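You operate a simulated robot arm through the tools that you are given. There is no shell and no other tool. Be economical: measure what you need, move in short steps, check, and stop when the job is done.

You run a simulated robot arm. Do the job below in one go: nothing can be reset, and whatever is moved stays where it is left.

## Task
Open the left drawer of the black trolley, put the slotted spanner in the inside of the left drawer of the black trolley and shut the drawer again. Switch the green lever on. Put three of the yellow-banded holders from the top of the brown desk on the top of the small trolley. Take the green ring from the top of the brown desk and leave it on the near end of the middle table. The order is free. The green lever goes anticlockwise seen from above, to its stop.

The check looks at the end state, three seconds after you hand in, the way a careful person would. Anything else that was tipped, shoved, dropped, spilled or broken makes it a failure.

## Robot
A 7-joint arm with a two-finger parallel gripper on a trunk, on a base that drives. Base frame: it is fixed to the floor where the robot stands at the start and does not move with it; the origin is under the middle of the robot, x ahead of it, y to its left, z up. Readings come in m, degrees, newtons and seconds.
Its first joint turns from -166.0 to 166.0 degrees. Places, roughly: green lever [-3.5, 0.7, 1]; green ring (6x6x2 cm) [-3.8, 2.6, 0.8]; inside of the left drawer of the black trolley [0.8, 0.2, 0.5]; left drawer of the black trolley [0.8, 0.2, 0.5]; near end of the middle table [-2, 0.5, 0.8]; slotted spanner (6x21x4 cm) [-3.6, 0.6, 0.8]; top of the small trolley [-0.5, -1, 1]; yellow-banded holder (7x7x5 cm) [-3.6, 2.5, 0.8]. Payload 1.57 kg.
Tool frame: the origin (TCP) lies between the finger pads and is the grasp point; the fingertips stand 0.03 m ahead of it; z points along the fingers, y is the line along which they close. The gripper opens to 0.11 m. The fingers are 0.024 m wide and 0.012 m thick; the gripper's body (0.048 by 0.112 m) begins 0.078 m behind the TCP.
Orientation is that of the tool frame in the base frame, as a unit quaternion [x, y, z, w]. With the fingers straight down and closing along the base's y, the tool's x points along the base's -x, its y along +y and its z along -z.

## Interface
- The arm moves only by the tool drive_tool. Its argument "steps" is a list of rows, each an object of numbers (a shift or turn left out is 0, a gripper value left out holds the last): "tx", "ty", "tz": the shift along the base's x, y, z in units of 400 mm (1.0 is 400 mm); "wx", "wy", "wz": the turn, a rotation vector about the base's x, y, z in units of 90 degrees (1.0 is 90 degrees). In form: [{"tx": .., "ty": .., "tz": .., "wx": .., "wy": .., "wz": ..}, ...]. A call has 1 to 20 rows; each row is the pose to reach, as a shift and turn from the pose commanded when the call began. "gripper" is the gripper command, from -1 (shut) to 1 (fully open), values between in proportion, set as the call begins (left out, the last holds). A call with a number of a shift or a turn outside -1 to 1 is refused whole. Rows are played at 5 a second. More than 0.05 m and 8.6 degrees between two rows, or a gripper value outside its range, and nothing of the call is played. Where a pose cannot be reached the arm comes as near as it can. A force on the tool above 40 N (or 10 N above the force at the start of the call, whichever is more), or a blocked arm, ends the call early, and 0.2 s more pass. The fingers move at their own pace (about 0.108 m/s each) and stop on an object; they squeeze with about 37 N. The grip force told is the motor's: it shows also when the fingers shut on nothing. Time passes only in rows, and 0.2 s behind the last, so rows that repeat a pose let the fingers close. It gives the time, the measured TCP pose, the force on the tool (base axes), the opening and the grip force at its end, in the units of the frame above (readings bear some noise), with the torque about the TCP (base axes, N m) and any sound that the robot's microphone picked up, and new pictures: "show" is both (left out), scene, wrist or none.
- Cameras (640 x 400 px; columns grow to the right, rows downward): "scene" is now at [0.4399, 0.1276, 1.157]; the picture's right is [-0.99, -0.17, 0.00], its down [-0.14, 0.79, -0.60] and it looks along [0.10, -0.59, -0.80] (base axes); focal length 214 px, centre (320, 200). "wrist" rides on the gripper at [0.07, 0.016, -0.141] in the tool frame; the picture's right is [-0.23, 0.97, 0.00], its down [-0.85, -0.20, -0.48] and it looks along [-0.47, -0.11, 0.88] (tool axes); focal length 222 px, centre (320, 200). There is no depth. A picture from a camera that has moved, and an enlarged one, comes with that camera's place and axes in the base frame and with its lens.
- slide_trunk(by): slides the trunk up (or, below 0, down) by that many m; the arm and the scene camera ride with it, the base frame stays. It gives what a move gives, with no picture.
- steer(legs): drives the robot by 1 to 6 legs, each [ahead, left, turn to the left] in m, m and degrees, along the robot's own axes; the way and the turn of a leg run together, so that a leg with both is an arc; at most 1.5 m and 180 degrees a leg. The arm and the cameras ride along, it lands a little off, and it stops where it bumps. It gives what a move gives, and a new picture of the scene camera.
- pan_tilt(pan, tilt): turns the head with the scene camera to pan (to the left, within 103 degrees either way) and tilt (down, from -29 to 69), counted from straight ahead of the robot. It gives what a move gives, and a new picture of the scene camera.
- close_up(camera, box): a new picture of the part [left, top, right, bottom] of that camera's present view, enlarged. It takes no simulated time.
- job_done(): hands the job in; it is judged then, once.

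Go step by step. Nothing tells you exact positions but the pictures and the camera data: compare them with the known pose of the tool, close in by small moves and look again before you grip or let go. The budget is 196 turns and 260 pictures, counting those below and the enlarged ones. Unless the task says otherwise, let go and move clear before handing in.

The tools are called after "Request:" as a command line: name --argument value ..., lists and objects as JSON in quotes. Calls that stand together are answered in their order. drive_tool: Moves the arm, as the interface text tells. Its arguments: {"type":"object","properties":{"steps":{"type":"array","items":{"type":"object","properties":{"tx":{"type":"number"},"ty":{"type":"number"},"tz":{"type":"number"},"wx":{"type":"number"},"wy":{"type":"number"},"wz":{"type":"number"}}}},"gripper":{"type":"number"},"show":{"type":"string","enum":["both","scene","wrist","none"]}},"required":["steps"]} The other tools are called the same way: slide_trunk (by) slides the trunk up or down; steer (legs) drives the base; pan_tilt (pan, tilt) turns the head that bears the scene camera; close_up (camera, box) takes an enlarged picture of a part of a camera's view; job_done () hands the job in.

At the start:

```text
clock: 0.0
ee_pos: [0.5767, -0.3992, 1.1047]
ee_rot: [0.002, 0.994, 0.106, 0.018]
wrist_force: [-1.0, 0.4, 0.3]
ft_torque: [-0.01, 0.0, 0.02]
gripper_width: 0.1099
grasp_force: 0.1
trunk travel left (down, up): [-0.219, 0.391]
robot x, y, heading: [-0.0021, -0.0028, -0.0]
head pan, tilt: [-80.2, 53.3]
```

scene: 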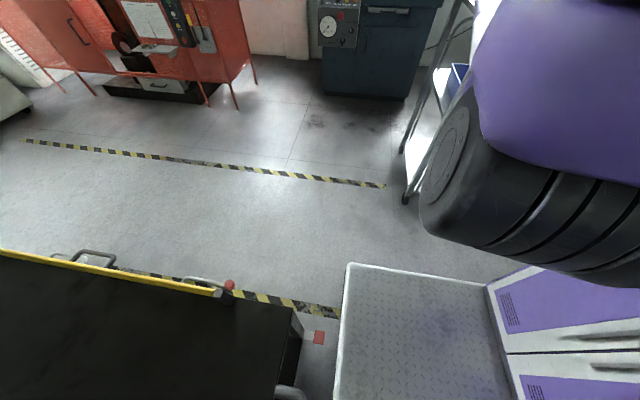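
wrist: 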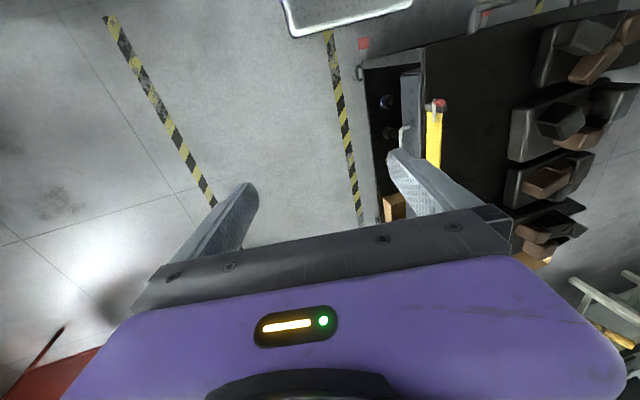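

The scene camera looks to the right of the robot, with part of the black trolley at the lower left. I'll look around first to map the room.

Request:
pan_tilt --pan 0 --tilt 50

Request:
pan_tilt --pan 100 --tilt 25

Request:
pan_tilt --pan -100 --tilt 25

```text
clock: 1.5
ee_pos: [0.5769, -0.4006, 1.1052]
ee_rot: [0.003, 0.994, 0.107, 0.018]
wrist_force: [-0.9, 0.1, 0.4]
ft_torque: [0.0, -0.01, -0.03]
gripper_width: 0.1102
grasp_force: 0.0
trunk travel left (down, up): [-0.219, 0.391]
robot x, y, heading: [0.0017, 0.0006, -0.1]
head pan, tilt: [0.0, 50.0]
camera scene: at [0.5043, 0.2003, 1.1614], right [0.0, -1.0, 0.0], down [-0.77, 0.0, -0.64], along [0.64, 0.0, -0.77], focal length 214 px, centre (320, 200)
```

scene: 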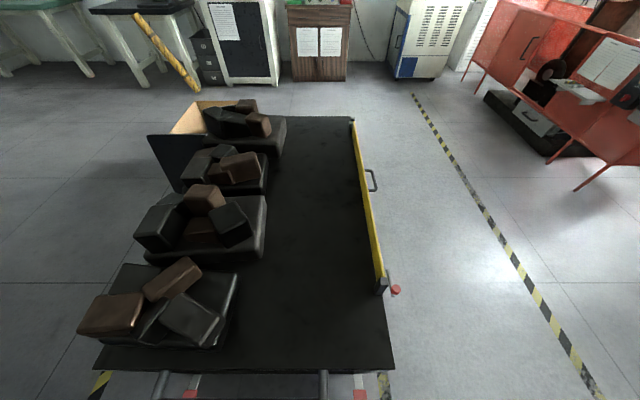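

```text
clock: 3.3
ee_pos: [0.5773, -0.4004, 1.1038]
ee_rot: [0.003, 0.994, 0.107, 0.019]
wrist_force: [-0.7, -0.1, 0.0]
ft_torque: [0.01, 0.0, -0.01]
gripper_width: 0.1097
grasp_force: 0.1
trunk travel left (down, up): [-0.219, 0.391]
robot x, y, heading: [0.0009, -0.0018, -0.1]
head pan, tilt: [100.0, 25.0]
camera scene: at [0.4114, 0.2911, 1.1989], right [0.98, 0.17, 0.0], down [0.07, -0.42, -0.91], along [-0.16, 0.89, -0.42], focal length 214 px, centre (320, 200)
```

scene: 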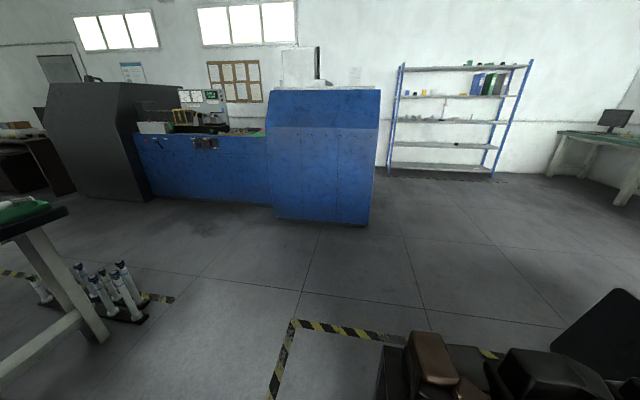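

```text
clock: 6.2
ee_pos: [0.5769, -0.3995, 1.105]
ee_rot: [0.003, 0.994, 0.106, 0.018]
wrist_force: [0.3, -0.4, 0.3]
ft_torque: [0.01, 0.01, 0.02]
gripper_width: 0.11
grasp_force: 0.0
trunk travel left (down, up): [-0.219, 0.391]
robot x, y, heading: [-0.0006, 0.0014, -0.2]
head pan, tilt: [-100.0, 25.0]
camera scene: at [0.4114, 0.1096, 1.1989], right [-0.98, 0.17, 0.0], down [0.07, 0.42, -0.91], along [-0.16, -0.89, -0.42], focal length 214 px, centre (320, 200)
```

scene: 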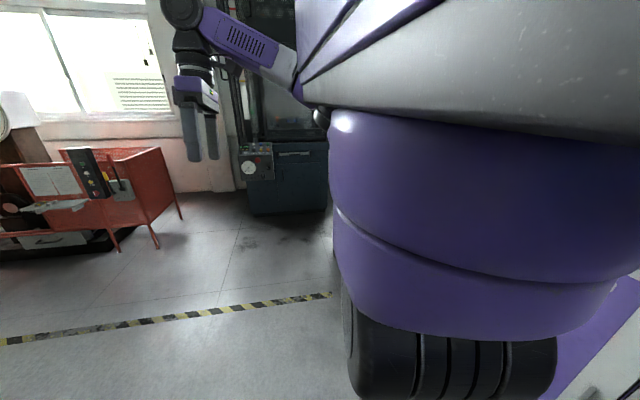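

The black trolley's long side faces -y, with handles on it, so the left drawer is the one nearer to me. I'll look closer at the handle.

Request:
pan_tilt --pan -70 --tilt 60

Request:
close_up --camera "wrist" --box '[320, 0, 560, 240]'

```text
clock: 7.2
ee_pos: [0.576, -0.4004, 1.1048]
ee_rot: [0.004, 0.994, 0.107, 0.02]
wrist_force: [1.0, -0.2, 0.5]
ft_torque: [0.03, -0.01, 0.03]
gripper_width: 0.1099
grasp_force: 0.0
trunk travel left (down, up): [-0.219, 0.391]
robot x, y, heading: [-0.0009, 0.0005, 0.0]
head pan, tilt: [-70.0, 60.0]
camera scene: at [0.4501, 0.1376, 1.1489], right [-0.94, -0.34, 0.0], down [-0.3, 0.81, -0.5], along [0.17, -0.47, -0.87], focal length 214 px, centre (320, 200)
```

scene: 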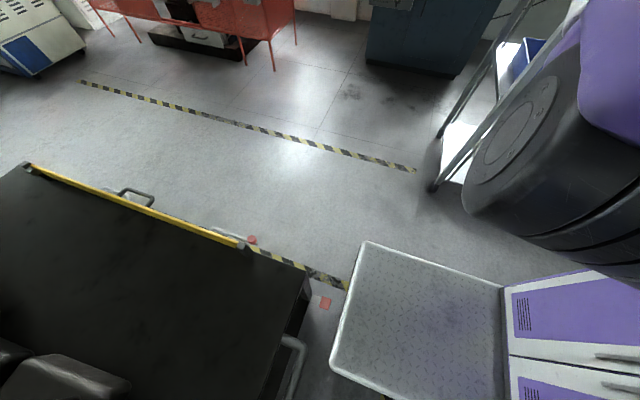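

```text
1.67 times, centred on (440, 120) of wrist
camera zoom: at [0.5012, -0.4138, 1.2426], right [0.23, 0.95, 0.22], down [0.84, -0.3, 0.46], along [0.5, 0.08, -0.86], focal length 370 px, centre (120, 333)
```

zoom: 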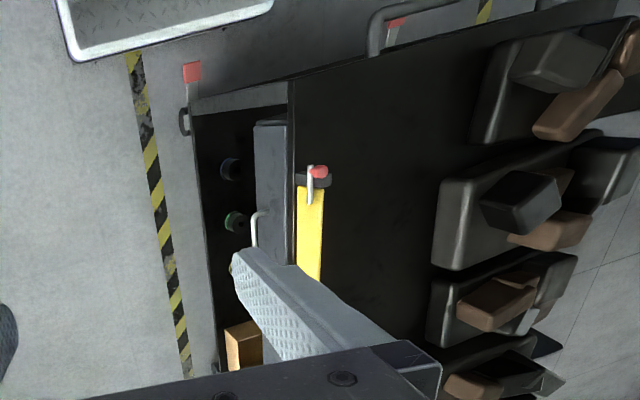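

The left drawer handle is on the -y side near (0.7, 0.0). I'll drive round to face that side and leave room to pull the drawer out.

Request:
steer --legs '[[0, -0.42, 0], [0.8, 0, 0], [0, -0.15, 0], [0, 0, 90], [-0.35, 0, 0]]'

Request:
pan_tilt --pan 0 --tilt 40

```text
clock: 20.2
ee_pos: [1.1982, -0.3687, 1.104]
ee_rot: [-0.685, 0.72, 0.091, -0.06]
wrist_force: [0.0, -1.0, 0.3]
ft_torque: [-0.01, 0.03, -0.01]
gripper_width: 0.1099
grasp_force: 0.1
trunk travel left (down, up): [-0.219, 0.391]
robot x, y, heading: [0.771, -0.9252, 87.4]
head pan, tilt: [-70.0, 60.0]
camera scene: at [0.6555, -0.4702, 1.1489], right [0.3, -0.95, 0.0], down [-0.83, -0.26, -0.5], along [0.48, 0.15, -0.87], focal length 214 px, centre (320, 200)
```

scene: 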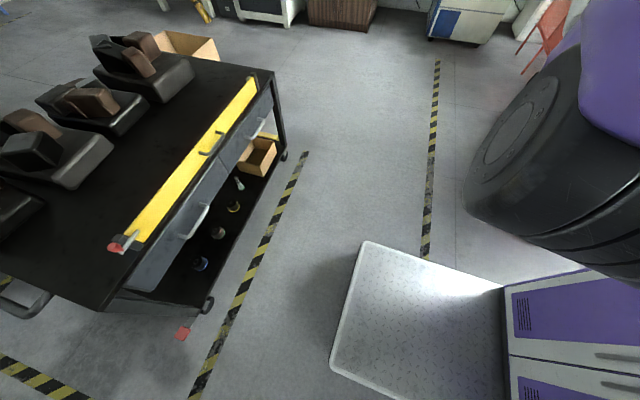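

```text
clock: 21.6
ee_pos: [1.1981, -0.3689, 1.105]
ee_rot: [-0.684, 0.721, 0.091, -0.06]
wrist_force: [0.2, -0.4, -0.7]
ft_torque: [0.03, 0.0, -0.02]
gripper_width: 0.11
grasp_force: 0.1
trunk travel left (down, up): [-0.219, 0.391]
robot x, y, heading: [0.7773, -0.9255, 87.5]
head pan, tilt: [0.0, 40.0]
camera scene: at [0.5959, -0.4051, 1.1756], right [1.0, -0.05, 0.0], down [-0.03, -0.64, -0.77], along [0.04, 0.77, -0.64], focal length 214 px, centre (320, 200)
```

scene: 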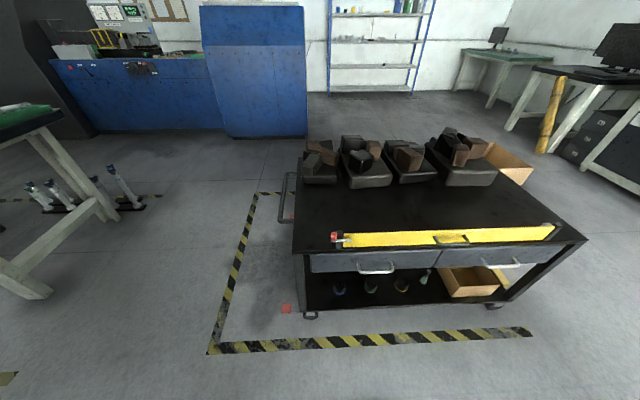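

Two drawers are visible under a yellow bar that has a red end piece. I'll zoom in on the front.

Request:
close_up --camera "scene" --box '[290, 210, 450, 310]'

Request:
close_up --camera "scene" --box '[430, 210, 590, 310]'

```text
4.00 times, centred on (370, 260) of scene
camera zoom: at [0.5959, -0.4051, 1.1756], right [1.0, -0.05, 0.0], down [-0.03, -0.64, -0.77], along [0.04, 0.77, -0.64], focal length 858 px, centre (120, -40)
```

zoom: 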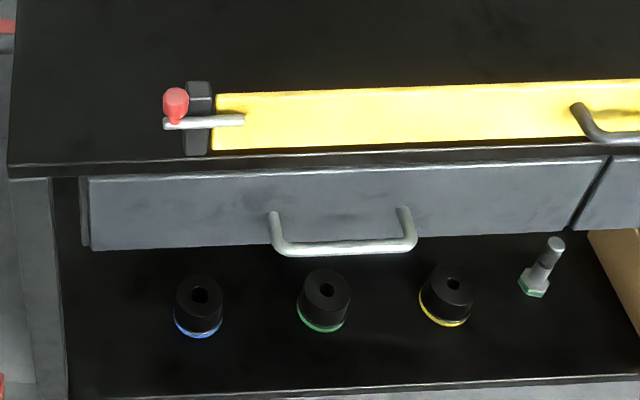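

```text
4.00 times, centred on (510, 260) of scene
camera zoom: at [0.5959, -0.4051, 1.1756], right [1.0, -0.05, 0.0], down [-0.03, -0.64, -0.77], along [0.04, 0.77, -0.64], focal length 858 px, centre (-440, -40)
```

zoom: 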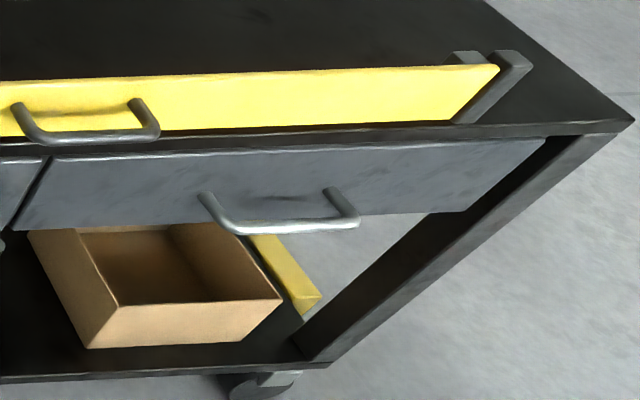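

The handle is a horizontal bar at roughly (0.81, 0.0, 0.5). I'll bring the tool upright above and in front of it, then turn it so the fingers close along y.

Request:
drive_tool --steps '[{"tx": -0.0808, "ty": 0.0458, "tz": -0.0633, "wx": -0.0026, "wy": -0.0113}, {"tx": -0.1616, "ty": 0.0916, "tz": -0.1266, "wx": -0.0052, "wy": -0.0226}, {"tx": -0.2424, "ty": 0.1374, "tz": -0.19, "wx": -0.0078, "wy": -0.0339}, {"tx": -0.3232, "ty": 0.1832, "tz": -0.2532, "wx": -0.0104, "wy": -0.0452}, {"tx": -0.404, "ty": 0.229, "tz": -0.3165, "wx": -0.013, "wy": -0.0565}, {"tx": -0.4848, "ty": 0.2748, "tz": -0.38, "wx": -0.0156, "wy": -0.0678}, {"tx": -0.5656, "ty": 0.3206, "tz": -0.4431, "wx": -0.0182, "wy": -0.0791}, {"tx": -0.6464, "ty": 0.3664, "tz": -0.5064, "wx": -0.0208, "wy": -0.0904}, {"tx": -0.7272, "ty": 0.4122, "tz": -0.5697, "wx": -0.0234, "wy": -0.1017}, {"tx": -0.808, "ty": 0.458, "tz": -0.633, "wx": -0.026, "wy": -0.113}, {"tx": -0.8888, "ty": 0.5038, "tz": -0.6963, "wx": -0.0286, "wy": -0.1243}, {"tx": -0.97, "ty": 0.55, "tz": -0.76, "wx": -0.031, "wy": -0.1356}]' --show "none"

Request:
drive_tool --steps '[{"wz": -0.09}, {"wz": -0.18}, {"wz": -0.27}, {"wz": -0.36}, {"wz": -0.45}, {"wz": -0.54}, {"wz": -0.63}, {"wz": -0.72}, {"wz": -0.81}, {"wz": -0.9}, {"wz": -0.97}]'

```text
clock: 24.2
ee_pos: [0.8102, -0.149, 0.8006]
ee_rot: [-0.687, 0.726, -0.001, 0.0]
wrist_force: [0.0, 0.5, -0.4]
ft_torque: [0.01, 0.02, 0.01]
gripper_width: 0.11
grasp_force: 0.0
trunk travel left (down, up): [-0.219, 0.391]
robot x, y, heading: [0.7735, -0.9244, 87.3]
head pan, tilt: [0.0, 40.0]
```

```text
clock: 26.6
ee_pos: [0.8106, -0.1486, 0.8002]
ee_rot: [0.004, 1.0, 0.001, 0.0]
wrist_force: [0.6, -0.2, -0.4]
ft_torque: [0.02, -0.01, 0.01]
gripper_width: 0.1097
grasp_force: 0.0
trunk travel left (down, up): [-0.219, 0.391]
robot x, y, heading: [0.7707, -0.9277, 87.5]
head pan, tilt: [0.0, 40.0]
camera scene: at [0.5958, -0.4051, 1.1756], right [1.0, -0.05, 0.0], down [-0.03, -0.64, -0.77], along [0.04, 0.77, -0.64], focal length 214 px, centre (320, 200)
camera wrist: at [0.7398, -0.1327, 0.9414], right [0.23, 0.97, 0.0], down [0.85, -0.21, 0.48], along [0.46, -0.11, -0.88], focal length 222 px, centre (320, 200)
```

scene: 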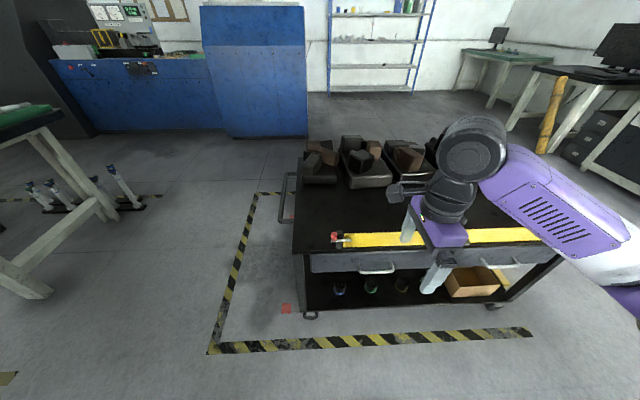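
wrist: 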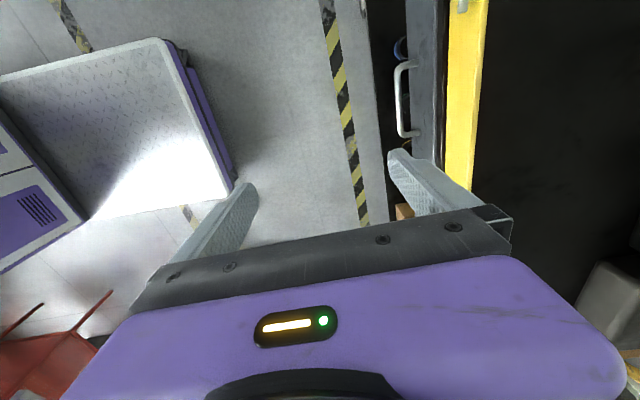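

Triangulated, the handle bar is at about (0.81, 0.00, 0.505). The tabletop edge is close above it, so I'll tilt the tool 60° to approach from the front with the fingers partly closed.

Request:
drive_tool --steps '[{"tz": -0.05, "wx": 0.083}, {"tz": -0.1, "wx": 0.167}, {"tz": -0.15, "wx": 0.25}, {"tz": -0.2, "wx": 0.333}, {"tz": -0.27, "wx": 0.417}, {"tz": -0.34, "wx": 0.5}, {"tz": -0.4, "wx": 0.583}, {"tz": -0.45, "wx": 0.667}, {"tz": -0.45, "wx": 0.667}]' --gripper -0.09

```text
clock: 28.6
ee_pos: [0.809, -0.1481, 0.6205]
ee_rot: [0.002, 0.866, 0.5, -0.002]
wrist_force: [-0.5, -0.1, 0.1]
ft_torque: [-0.01, 0.04, 0.06]
gripper_width: 0.05
grasp_force: 0.1
trunk travel left (down, up): [-0.219, 0.391]
robot x, y, heading: [0.7718, -0.9271, 87.4]
head pan, tilt: [0.0, 40.0]
camera scene: at [0.5957, -0.4052, 1.1756], right [1.0, -0.05, 0.0], down [-0.03, -0.64, -0.77], along [0.04, 0.77, -0.64], focal length 214 px, centre (320, 200)
camera wrist: at [0.7392, -0.2631, 0.7052], right [0.23, 0.49, 0.84], down [0.85, -0.52, 0.06], along [0.46, 0.71, -0.53], focal length 222 px, centre (320, 200)
```

scene: 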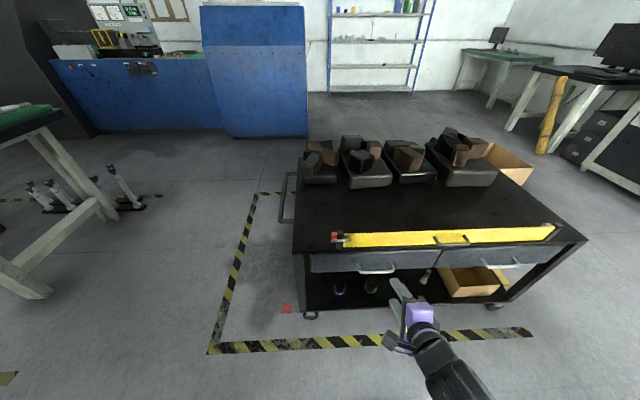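
wrist: 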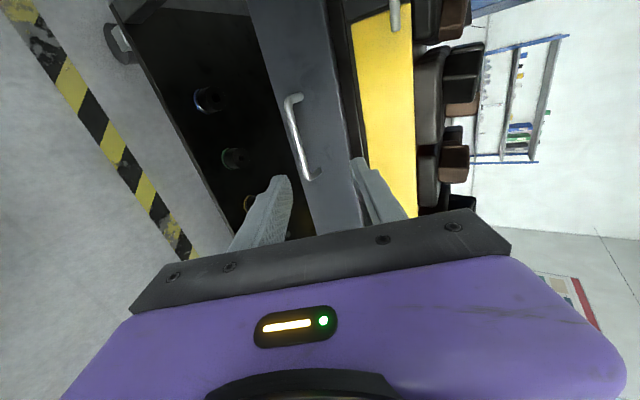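

The tool faces the handle. Now I'll move in along the tool axis until the bar sits between the fingers.

Request:
drive_tool --steps '[{"tx": -0.01, "ty": 0.05, "tz": -0.07}, {"tx": -0.01, "ty": 0.095, "tz": -0.131}, {"tx": -0.01, "ty": 0.16, "tz": -0.168}, {"tx": -0.01, "ty": 0.22, "tz": -0.203}, {"tx": -0.01, "ty": 0.28, "tz": -0.238}, {"tx": -0.01, "ty": 0.347, "tz": -0.276}]'

```text
clock: 30.1
ee_pos: [0.8039, -0.0106, 0.5083]
ee_rot: [0.0, 0.867, 0.499, -0.003]
wrist_force: [-0.5, -0.4, -1.1]
ft_torque: [-0.01, -0.06, -0.03]
gripper_width: 0.0497
grasp_force: 0.1
trunk travel left (down, up): [-0.219, 0.391]
robot x, y, heading: [0.7719, -0.9264, 87.5]
head pan, tilt: [0.0, 40.0]
camera scene: at [0.5953, -0.4052, 1.1755], right [1.0, -0.05, 0.0], down [-0.03, -0.64, -0.77], along [0.04, 0.77, -0.64], focal length 214 px, centre (320, 200)
camera wrist: at [0.7341, -0.1256, 0.5926], right [0.23, 0.49, 0.84], down [0.86, -0.51, 0.06], along [0.46, 0.71, -0.54], focal length 222 px, centre (320, 200)
```

scene: 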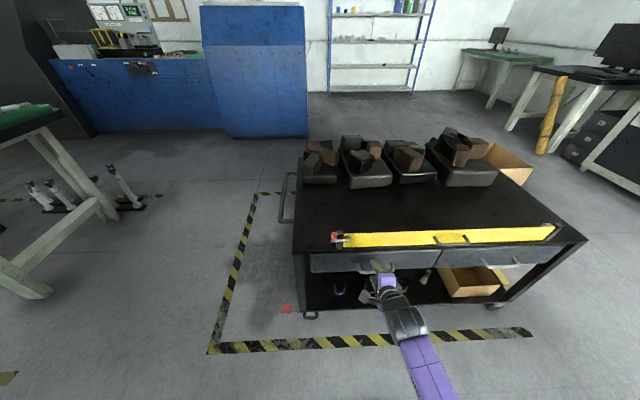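
wrist: 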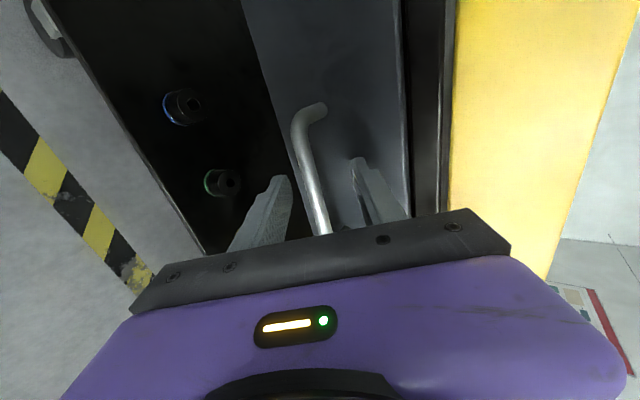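

The bar is between the fingers. I'll close and check the grip.

Request:
drive_tool --steps '[{}, {}, {}, {}]' --gripper -1 --show "none"

Request:
drive_tool --steps '[{"ty": -0.05}, {"ty": -0.1}, {"ty": -0.15}, {"ty": -0.2}, {"ty": -0.25}]'

```text
clock: 31.1
ee_pos: [0.8055, -0.0141, 0.5034]
ee_rot: [0.001, 0.871, 0.492, -0.001]
wrist_force: [0.5, 0.6, -5.4]
ft_torque: [-0.12, -0.22, 0.39]
gripper_width: 0.012
grasp_force: 29.1
trunk travel left (down, up): [-0.219, 0.391]
robot x, y, heading: [0.771, -0.9291, 87.2]
head pan, tilt: [0.0, 40.0]
stopped in row 4: the force on the tool passed its limit at 40 N (the readings are from after the stop); the commanded pose is now the measured one
```

```text
clock: 32.3
ee_pos: [0.8054, -0.1134, 0.5024]
ee_rot: [0.002, 0.87, 0.492, -0.001]
wrist_force: [-0.8, 2.1, -15.3]
ft_torque: [-0.16, -0.74, -0.41]
gripper_width: 0.0118
grasp_force: 29.6
trunk travel left (down, up): [-0.219, 0.391]
robot x, y, heading: [0.7711, -0.9255, 87.4]
head pan, tilt: [0.0, 40.0]
camera scene: at [0.5957, -0.4049, 1.1753], right [1.0, -0.05, 0.0], down [-0.03, -0.64, -0.77], along [0.04, 0.77, -0.64], focal length 214 px, centre (320, 200)
camera wrist: at [0.7361, -0.2273, 0.5893], right [0.23, 0.5, 0.83], down [0.85, -0.52, 0.07], along [0.47, 0.69, -0.55], focal length 222 px, centre (320, 200)
```

scene: 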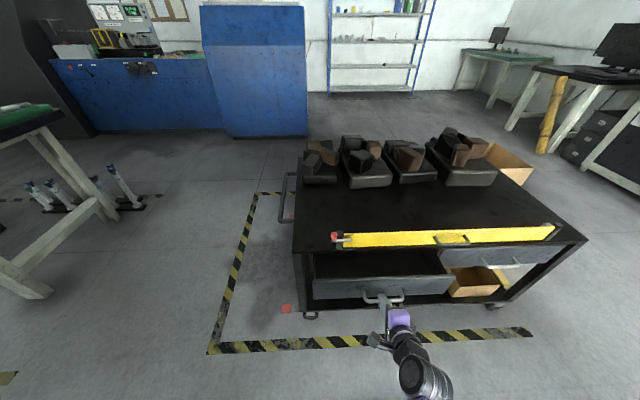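
wrist: 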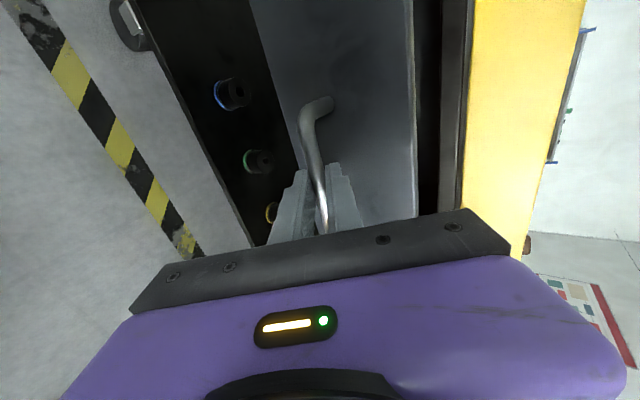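

The drawer is sliding out. I'll keep pulling to open about 0.25 m.

Request:
drive_tool --steps '[{"ty": -0.06}, {"ty": -0.12}, {"ty": -0.18}, {"ty": -0.24}, {"ty": -0.3}, {"ty": -0.36}]'

```text
clock: 33.7
ee_pos: [0.8065, -0.2584, 0.5043]
ee_rot: [0.002, 0.87, 0.492, -0.002]
wrist_force: [-8.3, 1.4, -12.8]
ft_torque: [-0.14, -0.66, -0.13]
gripper_width: 0.0118
grasp_force: 29.4
trunk travel left (down, up): [-0.219, 0.391]
robot x, y, heading: [0.7719, -0.9261, 87.1]
head pan, tilt: [0.0, 40.0]
camera scene: at [0.5955, -0.4051, 1.1755], right [1.0, -0.05, 0.0], down [-0.03, -0.64, -0.77], along [0.04, 0.77, -0.64], focal length 214 px, centre (320, 200)
camera wrist: at [0.7367, -0.3706, 0.5895], right [0.23, 0.5, 0.83], down [0.85, -0.51, 0.07], along [0.46, 0.7, -0.55], focal length 222 px, centre (320, 200)
```

scene: 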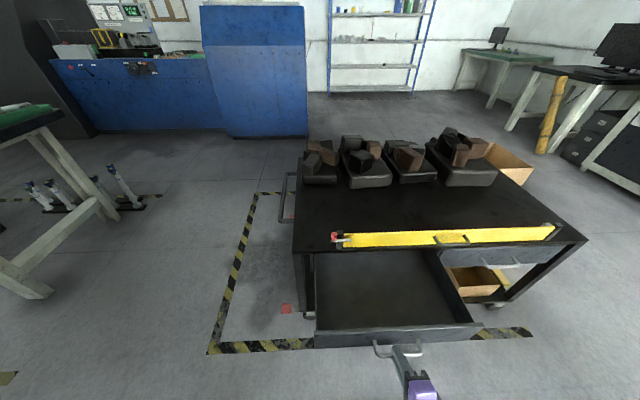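
wrist: 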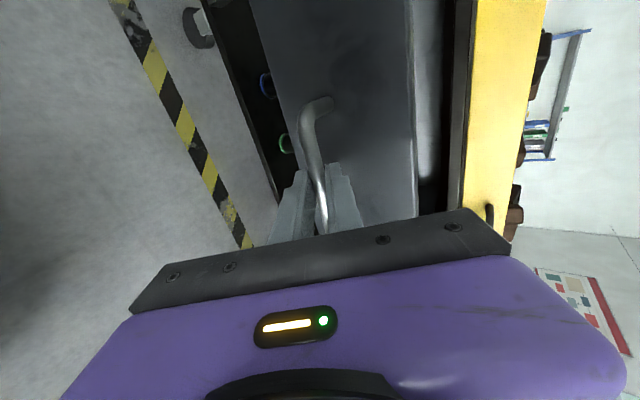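

The drawer is open by about 0.245 m, which is enough. I'll let go and back off along the tool axis.

Request:
drive_tool --steps '[{}, {}, {}]' --gripper -0.15 --show "none"

Request:
drive_tool --steps '[{"ty": -0.08, "tz": 0.05}, {"ty": -0.16, "tz": 0.1}, {"ty": -0.2, "tz": 0.17}, {"ty": -0.24, "tz": 0.27}, {"ty": -0.26, "tz": 0.37, "wx": -0.09}, {"ty": -0.26, "tz": 0.47, "wx": -0.18}, {"ty": -0.26, "tz": 0.57, "wx": -0.27}, {"ty": -0.26, "tz": 0.67, "wx": -0.36}, {"ty": -0.26, "tz": 0.77, "wx": -0.45}, {"ty": -0.26, "tz": 0.87, "wx": -0.54}, {"ty": -0.26, "tz": 0.97, "wx": -0.63}]'

```text
clock: 34.5
ee_pos: [0.808, -0.2567, 0.5038]
ee_rot: [0.002, 0.87, 0.493, -0.001]
wrist_force: [0.0, 0.6, -0.1]
ft_torque: [-0.04, -0.02, 0.01]
gripper_width: 0.0467
grasp_force: 0.1
trunk travel left (down, up): [-0.219, 0.391]
robot x, y, heading: [0.7733, -0.9266, 87.1]
head pan, tilt: [0.0, 40.0]
```

```text
clock: 37.1
ee_pos: [0.7494, -0.347, 0.8789]
ee_rot: [-0.129, 0.991, 0.002, 0.038]
wrist_force: [-0.4, -0.2, -0.7]
ft_torque: [0.0, 0.05, 0.0]
gripper_width: 0.0465
grasp_force: 0.1
out of reach, approached as far as the arm can: row 5, 6, 7, 8, 9, 10, 11
trunk travel left (down, up): [-0.219, 0.391]
robot x, y, heading: [0.7697, -0.9278, 87.4]
head pan, tilt: [0.0, 40.0]
stopped in row 11: the arm was blocked; the commanded pose is now the measured one
camera scene: at [0.5958, -0.4051, 1.1755], right [1.0, -0.05, 0.0], down [-0.03, -0.64, -0.77], along [0.04, 0.77, -0.64], focal length 214 px, centre (320, 200)
camera wrist: at [0.6683, -0.3516, 1.013], right [-0.03, 1.0, 0.01], down [0.84, 0.02, 0.54], along [0.54, 0.02, -0.84], focal length 222 px, centre (320, 200)
```

scene: 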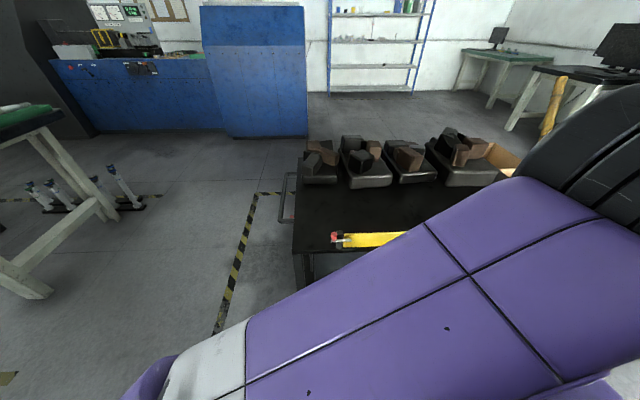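
wrist: 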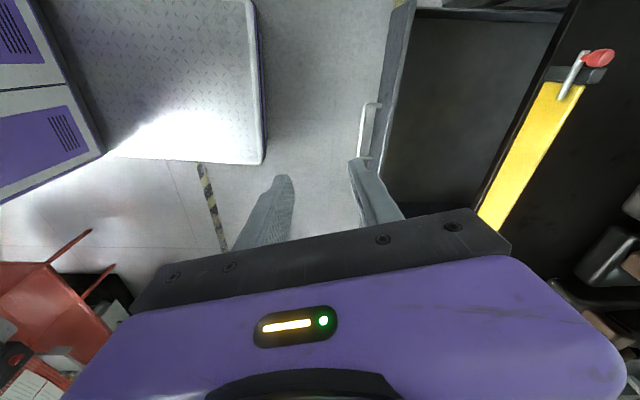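

The drawer stands open and the arm is clear. I'll raise the arm and look left (west) to map the way.

Request:
drive_tool --steps '[{"ty": 0.02, "tz": 0.1}, {"ty": 0.04, "tz": 0.2}, {"ty": 0.06, "tz": 0.3}, {"ty": 0.08, "tz": 0.4}, {"ty": 0.1, "tz": 0.5}, {"ty": 0.12, "tz": 0.6}, {"ty": 0.12, "tz": 0.7}]' --show "none"

Request:
pan_tilt --pan 65 --tilt 25

Request:
pan_tilt --pan 103 --tilt 25

```text
clock: 38.7
ee_pos: [0.7489, -0.331, 0.9611]
ee_rot: [-0.131, 0.99, -0.004, 0.05]
wrist_force: [0.0, 0.1, 0.7]
ft_torque: [-0.01, 0.03, 0.0]
gripper_width: 0.0468
grasp_force: 0.0
out of reach, approached as far as the arm can: row 3, 4, 5, 6, 7
trunk travel left (down, up): [-0.219, 0.391]
robot x, y, heading: [0.7731, -0.9249, 87.3]
head pan, tilt: [0.0, 40.0]
```

```text
clock: 40.1
ee_pos: [0.751, -0.331, 0.9626]
ee_rot: [-0.13, 0.99, -0.005, 0.05]
wrist_force: [-1.0, -0.7, 0.4]
ft_torque: [0.02, -0.04, 0.01]
gripper_width: 0.047
grasp_force: 0.2
trunk travel left (down, up): [-0.219, 0.391]
robot x, y, heading: [0.7707, -0.9291, 87.3]
head pan, tilt: [65.0, 25.0]
camera scene: at [0.5103, -0.4472, 1.1989], right [0.47, 0.89, 0.0], down [0.37, -0.2, -0.91], along [-0.8, 0.42, -0.42], focal length 214 px, centre (320, 200)
```

scene: 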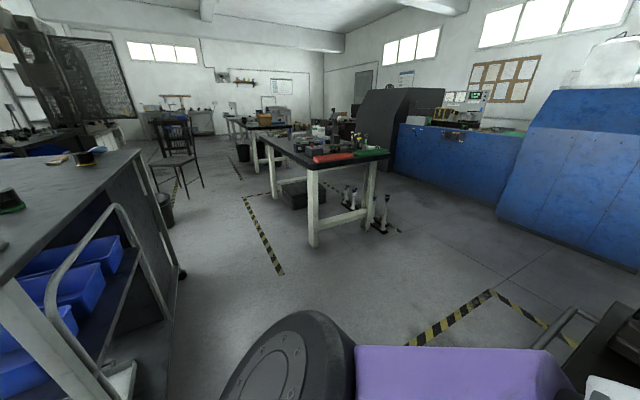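

```text
clock: 41.1
ee_pos: [0.7512, -0.331, 0.9621]
ee_rot: [-0.127, 0.991, -0.003, 0.05]
wrist_force: [0.5, 0.0, 0.1]
ft_torque: [-0.03, -0.01, 0.03]
gripper_width: 0.0467
grasp_force: 0.0
trunk travel left (down, up): [-0.219, 0.391]
robot x, y, heading: [0.7696, -0.9302, 87.3]
head pan, tilt: [103.0, 25.0]
camera scene: at [0.5012, -0.5065, 1.1989], right [-0.18, 0.98, 0.0], down [0.42, 0.08, -0.91], along [-0.89, -0.16, -0.42], focal length 214 px, centre (320, 200)
```

scene: 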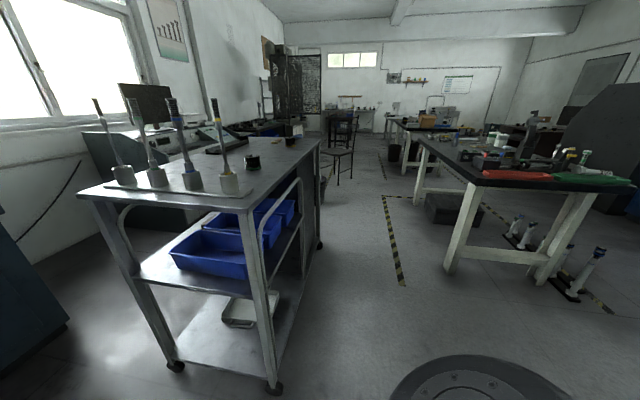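

The small trolley is to the west, with the middle table north of the aisle. I'll thread north-west between the open drawer and the small trolley, then face west.

Request:
steer --legs '[[0.02, 0.1, 46], [0.85, 0, 0]]'

```text
clock: 47.8
ee_pos: [-0.3461, 0.1002, 0.9614]
ee_rot: [-0.5, 0.865, 0.015, 0.048]
wrist_force: [0.7, -0.2, -0.2]
ft_torque: [0.0, -0.01, -0.01]
gripper_width: 0.0467
grasp_force: 0.2
trunk travel left (down, up): [-0.219, 0.391]
robot x, y, heading: [0.0867, -0.3077, 132.7]
head pan, tilt: [103.0, 25.0]
camera scene: at [-0.396, -0.2033, 1.1989], right [-0.83, 0.56, 0.0], down [0.24, 0.35, -0.91], along [-0.51, -0.75, -0.42], focal length 214 px, centre (320, 200)
```

scene: 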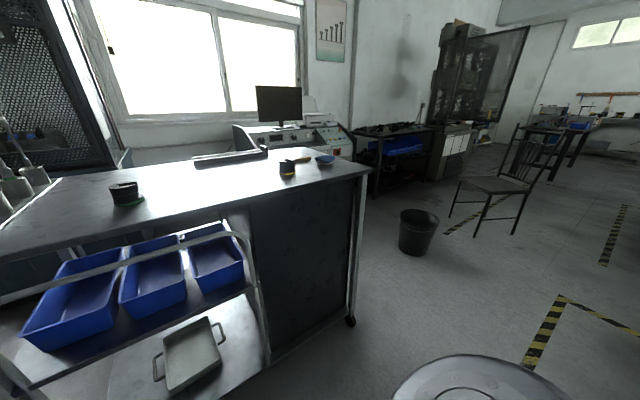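

I passed the gap. Now I'll turn west and look ahead.

Request:
steer --legs '[[0, 0, 47]]'

Request:
pan_tilt --pan -25 --tilt 28

```text
clock: 50.3
ee_pos: [-0.5025, -0.3547, 0.9604]
ee_rot: [0.805, -0.591, -0.033, -0.039]
wrist_force: [0.4, -0.7, 0.6]
ft_torque: [0.01, 0.01, 0.0]
gripper_width: 0.0469
grasp_force: 0.1
trunk travel left (down, up): [-0.219, 0.391]
robot x, y, heading: [0.0928, -0.306, -179.9]
head pan, tilt: [103.0, 25.0]
camera scene: at [-0.3132, -0.5966, 1.1989], right [-0.97, -0.23, 0.0], down [-0.1, 0.41, -0.91], along [0.21, -0.88, -0.42], focal length 214 px, centre (320, 200)
```

scene: 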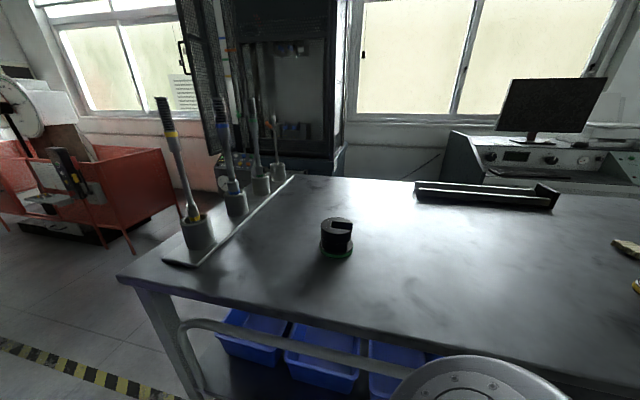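

```text
clock: 52.4
ee_pos: [-0.5027, -0.3536, 0.9621]
ee_rot: [0.806, -0.59, -0.032, -0.038]
wrist_force: [-1.2, 0.1, -0.4]
ft_torque: [0.01, -0.06, 0.03]
gripper_width: 0.047
grasp_force: 0.0
trunk travel left (down, up): [-0.219, 0.391]
robot x, y, heading: [0.092, -0.3046, -179.7]
head pan, tilt: [-25.0, 28.0]
camera scene: at [-0.4169, -0.4686, 1.1941], right [0.42, 0.91, 0.0], down [0.43, -0.2, -0.88], along [-0.8, 0.37, -0.47], focal length 214 px, centre (320, 200)
```

scene: 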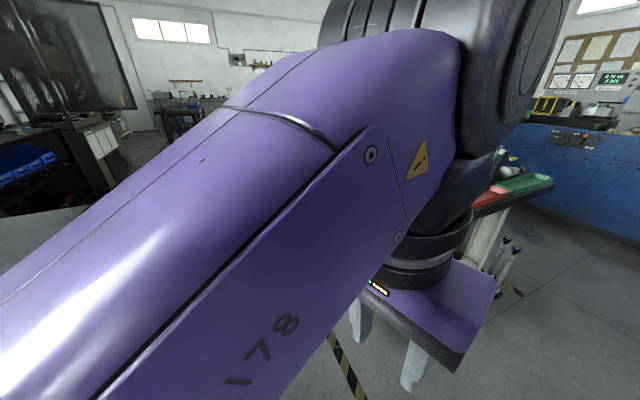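

The arm blocks the camera; I'll swing it to the robot's right side as at the start.

Request:
drive_tool --steps '[{"ty": 0.08, "tz": 0.03, "wz": 0.07}, {"ty": 0.16, "tz": 0.06, "wz": 0.14}, {"ty": 0.24, "tz": 0.09, "wz": 0.21}, {"ty": 0.32, "tz": 0.12, "wz": 0.28}, {"ty": 0.4, "tz": 0.15, "wz": 0.35}, {"ty": 0.48, "tz": 0.18, "wz": 0.42}, {"ty": 0.56, "tz": 0.21, "wz": 0.49}, {"ty": 0.64, "tz": 0.24, "wz": 0.56}, {"ty": 0.72, "tz": 0.27, "wz": 0.63}, {"ty": 0.8, "tz": 0.3, "wz": 0.7}, {"ty": 0.88, "tz": 0.33, "wz": 0.77}, {"ty": 0.95, "tz": 0.35, "wz": 0.8}]' --show "scene"

```text
clock: 55.0
ee_pos: [-0.5342, -0.077, 0.9359]
ee_rot: [0.999, -0.005, -0.045, -0.029]
wrist_force: [1.3, -0.2, 0.6]
ft_torque: [0.03, 0.02, 0.02]
gripper_width: 0.0467
grasp_force: 0.2
out of reach, approached as far as the arm can: row 2, 3, 4, 5, 6, 7, 8, 9, 10, 11, 12
trunk travel left (down, up): [-0.219, 0.391]
robot x, y, heading: [0.0937, -0.3081, -179.7]
head pan, tilt: [-25.0, 28.0]
camera scene: at [-0.4169, -0.4684, 1.1941], right [0.42, 0.91, 0.0], down [0.43, -0.2, -0.88], along [-0.8, 0.37, -0.47], focal length 214 px, centre (320, 200)
```

scene: 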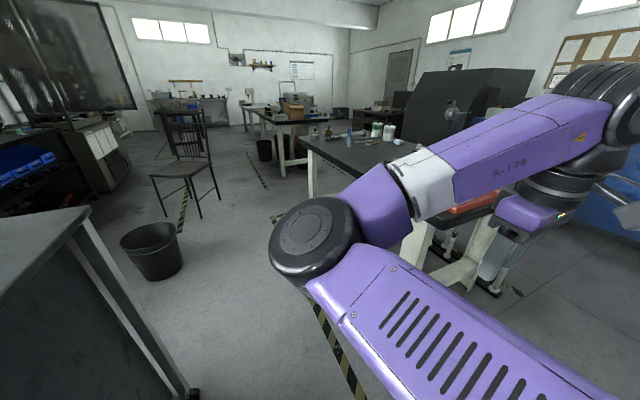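

The aisle at y ≈ -0.3 is clear. I'll raise the trunk a little and drive west.

Request:
slide_trunk --by 0.15

Request:
steer --legs '[[1.4, 0, 0], [0.8, 0, 0]]'

Request:
pan_tilt --pan -40 --tilt 28

```text
clock: 56.8
ee_pos: [-0.5353, -0.0764, 1.0853]
ee_rot: [0.999, -0.006, -0.044, -0.028]
wrist_force: [0.0, 0.0, 0.1]
ft_torque: [0.02, 0.01, -0.01]
gripper_width: 0.0467
grasp_force: 0.1
trunk travel left (down, up): [-0.369, 0.241]
robot x, y, heading: [0.0923, -0.3068, -179.8]
head pan, tilt: [-25.0, 28.0]
```

```text
clock: 67.5
ee_pos: [-2.712, -0.0807, 1.0849]
ee_rot: [0.999, -0.008, -0.043, -0.029]
wrist_force: [-0.1, 0.1, -0.3]
ft_torque: [0.01, -0.04, -0.02]
gripper_width: 0.047
grasp_force: 0.1
trunk travel left (down, up): [-0.369, 0.241]
robot x, y, heading: [-2.0856, -0.3114, 179.9]
head pan, tilt: [-25.0, 28.0]
camera scene: at [-2.5968, -0.4716, 1.3441], right [0.42, 0.91, 0.0], down [0.43, -0.2, -0.88], along [-0.8, 0.37, -0.47], focal length 214 px, centre (320, 200)
```

scene: 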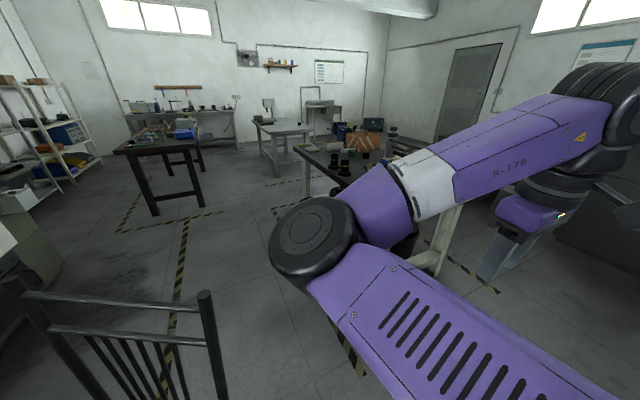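

```text
clock: 68.3
ee_pos: [-2.7129, -0.0796, 1.0862]
ee_rot: [0.999, -0.008, -0.045, -0.028]
wrist_force: [0.3, -0.1, -0.3]
ft_torque: [-0.02, 0.01, 0.03]
gripper_width: 0.0471
grasp_force: 0.1
trunk travel left (down, up): [-0.369, 0.241]
robot x, y, heading: [-2.09, -0.3146, 180.1]
head pan, tilt: [-40.0, 28.0]
camera scene: at [-2.584, -0.4516, 1.3441], right [0.64, 0.77, 0.0], down [0.36, -0.3, -0.88], along [-0.68, 0.57, -0.47], focal length 214 px, centre (320, 200)
```

scene: 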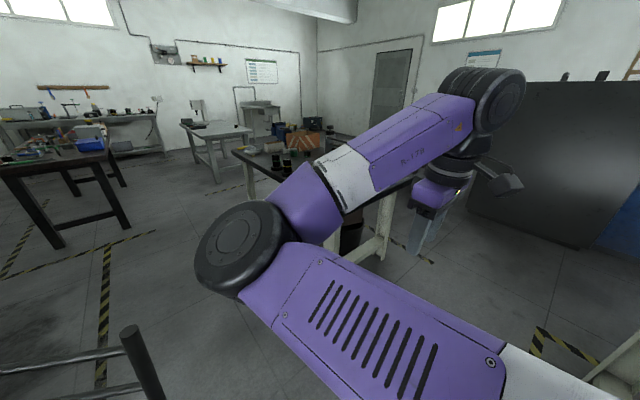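

The elbow still blocks the view; I'll move the tool farther to the right and up.

Request:
drive_tool --steps '[{"tx": 0.02, "ty": 0.08, "tz": 0.07}, {"tx": 0.04, "ty": 0.16, "tz": 0.14}, {"tx": 0.06, "ty": 0.24, "tz": 0.21}, {"tx": 0.08, "ty": 0.32, "tz": 0.28}, {"tx": 0.1, "ty": 0.4, "tz": 0.35}, {"tx": 0.11, "ty": 0.48, "tz": 0.4}]' --show "scene"

```text
clock: 69.7
ee_pos: [-2.7125, -0.0803, 1.0864]
ee_rot: [0.999, -0.009, -0.044, -0.029]
wrist_force: [-0.2, -0.7, -0.1]
ft_torque: [-0.02, 0.02, -0.03]
gripper_width: 0.0469
grasp_force: 0.1
out of reach, approached as far as the arm can: row 1, 2, 3, 4, 5, 6
trunk travel left (down, up): [-0.369, 0.241]
robot x, y, heading: [-2.0876, -0.3079, 180.0]
head pan, tilt: [-40.0, 28.0]
camera scene: at [-2.584, -0.4516, 1.3441], right [0.64, 0.77, 0.0], down [0.36, -0.3, -0.88], along [-0.68, 0.57, -0.47], focal length 214 px, centre (320, 200)
```

scene: 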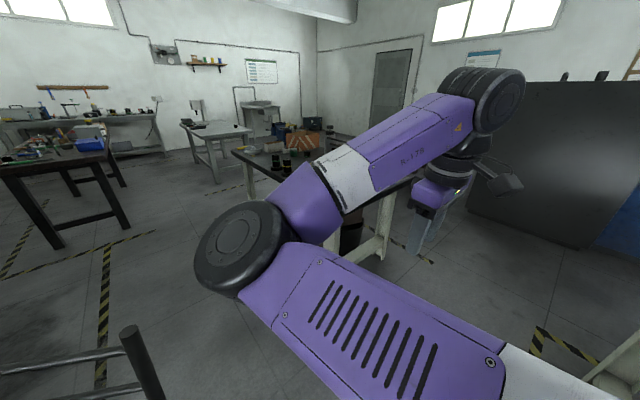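

It is stuck at a joint limit. I'll try extending forward first and then going right.

Request:
drive_tool --steps '[{"tx": -0.1}, {"tx": -0.2}, {"tx": -0.3, "ty": 0.05}, {"tx": -0.3, "ty": 0.17}, {"tx": -0.3, "ty": 0.29}, {"tx": -0.3, "ty": 0.41}, {"tx": -0.3, "ty": 0.53}, {"tx": -0.25, "ty": 0.63}, {"tx": -0.2, "ty": 0.73}]' --show "scene"

```text
clock: 71.7
ee_pos: [-2.8086, -0.0443, 1.0275]
ee_rot: [0.999, -0.008, -0.044, -0.029]
wrist_force: [-0.2, 0.8, -0.7]
ft_torque: [0.0, -0.02, 0.02]
gripper_width: 0.0469
grasp_force: 0.1
out of reach, approached as far as the arm can: row 3, 4, 5, 6, 7, 8, 9
trunk travel left (down, up): [-0.369, 0.241]
robot x, y, heading: [-2.0831, -0.3132, 179.9]
head pan, tilt: [-40.0, 28.0]
camera scene: at [-2.5839, -0.4515, 1.3441], right [0.64, 0.77, 0.0], down [0.36, -0.3, -0.88], along [-0.68, 0.57, -0.47], focal length 214 px, centre (320, 200)
```

scene: 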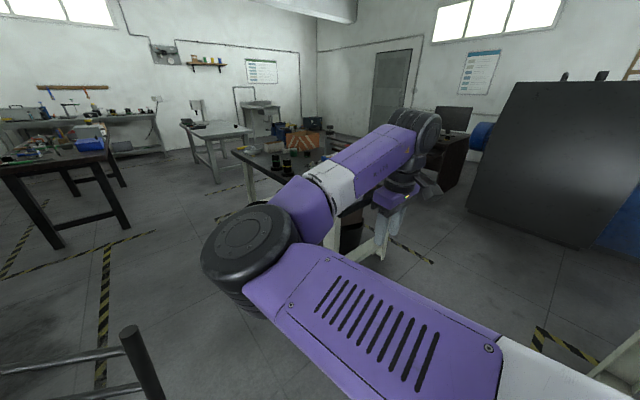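

I'll undo part of the yaw to free the wrist, then move right and up.

Request:
drive_tool --steps '[{"wz": -0.09}, {"wz": -0.18}, {"wz": -0.27}, {"wz": -0.36}, {"wz": -0.45}, {"wz": -0.54}, {"wz": -0.54, "tz": 0.1}, {"wz": -0.54, "tz": 0.2}, {"wz": -0.54, "tz": 0.25, "ty": 0.1}, {"wz": -0.54, "tz": 0.3, "ty": 0.2}, {"wz": -0.54, "tz": 0.3, "ty": 0.3}]' --show "scene"

```text
clock: 74.1
ee_pos: [-2.8048, -0.0606, 1.0896]
ee_rot: [0.907, -0.418, -0.028, -0.045]
wrist_force: [0.2, 0.4, 0.6]
ft_torque: [0.0, 0.02, 0.02]
gripper_width: 0.0466
grasp_force: 0.0
out of reach, approached as far as the arm can: row 8, 9, 10, 11
trunk travel left (down, up): [-0.369, 0.241]
robot x, y, heading: [-2.0886, -0.3106, 180.0]
head pan, tilt: [-40.0, 28.0]
camera scene: at [-2.584, -0.4516, 1.3441], right [0.64, 0.77, 0.0], down [0.36, -0.3, -0.88], along [-0.68, 0.57, -0.47], focal length 214 px, centre (320, 200)
```

scene: 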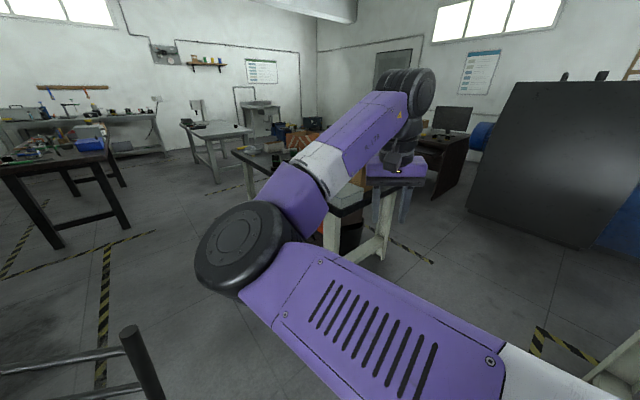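

The wrist limit keeps the arm here, which is fine. I'll raise the trunk for clearance, pass the chair, and turn north in front of the lever table.

Request:
slide_trunk --by 0.2

Request:
steer --legs '[[0, 0.0, 0], [0, -0.12, 0], [1.45, 0, 0], [0, 0.2, 0]]'

Request:
steer --legs '[[0, 0, -90]]'

Request:
pan_tilt --pan 15 --tilt 45

```text
clock: 76.3
ee_pos: [-2.8049, -0.0601, 1.2896]
ee_rot: [0.907, -0.418, -0.028, -0.045]
wrist_force: [-0.7, 0.3, 0.3]
ft_torque: [0.03, -0.02, -0.02]
gripper_width: 0.0468
grasp_force: 0.1
trunk travel left (down, up): [-0.569, 0.041]
robot x, y, heading: [-2.088, -0.3126, 179.8]
head pan, tilt: [-40.0, 28.0]
```

```text
clock: 85.7
ee_pos: [-4.233, -0.1522, 1.2908]
ee_rot: [0.908, -0.415, -0.029, -0.045]
wrist_force: [-0.1, -0.2, 0.4]
ft_torque: [0.02, 0.02, 0.03]
gripper_width: 0.0465
grasp_force: 0.2
trunk travel left (down, up): [-0.569, 0.041]
robot x, y, heading: [-3.5099, -0.3964, -179.6]
head pan, tilt: [-40.0, 28.0]
camera scene: at [-4.0078, -0.5413, 1.5441], right [0.64, 0.77, 0.0], down [0.36, -0.3, -0.88], along [-0.68, 0.56, -0.47], focal length 214 px, centre (320, 200)
```

scene: 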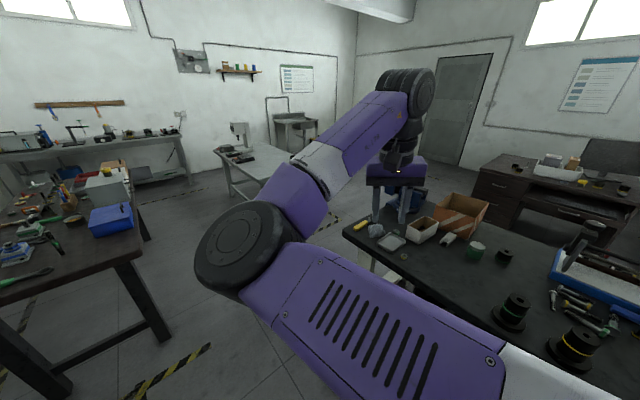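

```text
clock: 90.0
ee_pos: [-3.2657, 0.3222, 1.2896]
ee_rot: [-0.348, 0.936, -0.011, 0.052]
wrist_force: [0.5, 0.2, -0.3]
ft_torque: [0.0, -0.01, 0.04]
gripper_width: 0.0469
grasp_force: 0.0
trunk travel left (down, up): [-0.569, 0.041]
robot x, y, heading: [-3.5074, -0.3963, 90.6]
head pan, tilt: [-40.0, 28.0]
camera scene: at [-3.6565, 0.1002, 1.5441], right [0.77, -0.64, 0.0], down [-0.3, -0.36, -0.88], along [0.56, 0.68, -0.47], focal length 214 px, centre (320, 200)
```

scene: 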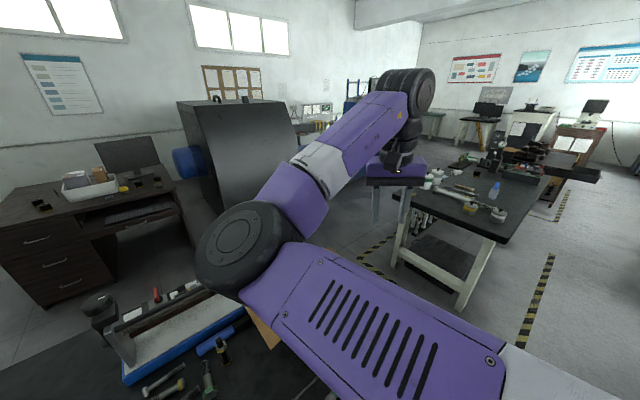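

```text
clock: 91.2
ee_pos: [-3.2657, 0.323, 1.2908]
ee_rot: [-0.348, 0.936, -0.011, 0.052]
wrist_force: [-0.4, -0.3, 0.2]
ft_torque: [0.01, -0.02, 0.01]
gripper_width: 0.0469
grasp_force: 0.0
trunk travel left (down, up): [-0.569, 0.041]
robot x, y, heading: [-3.5106, -0.3988, 90.4]
head pan, tilt: [15.0, 45.0]
camera scene: at [-3.7361, 0.1084, 1.5183], right [0.96, 0.26, 0.0], down [0.19, -0.68, -0.71], along [-0.19, 0.68, -0.71], focal length 214 px, centre (320, 200)
```

scene: 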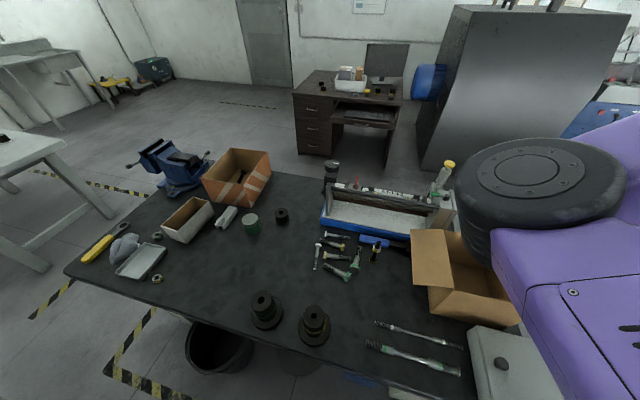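

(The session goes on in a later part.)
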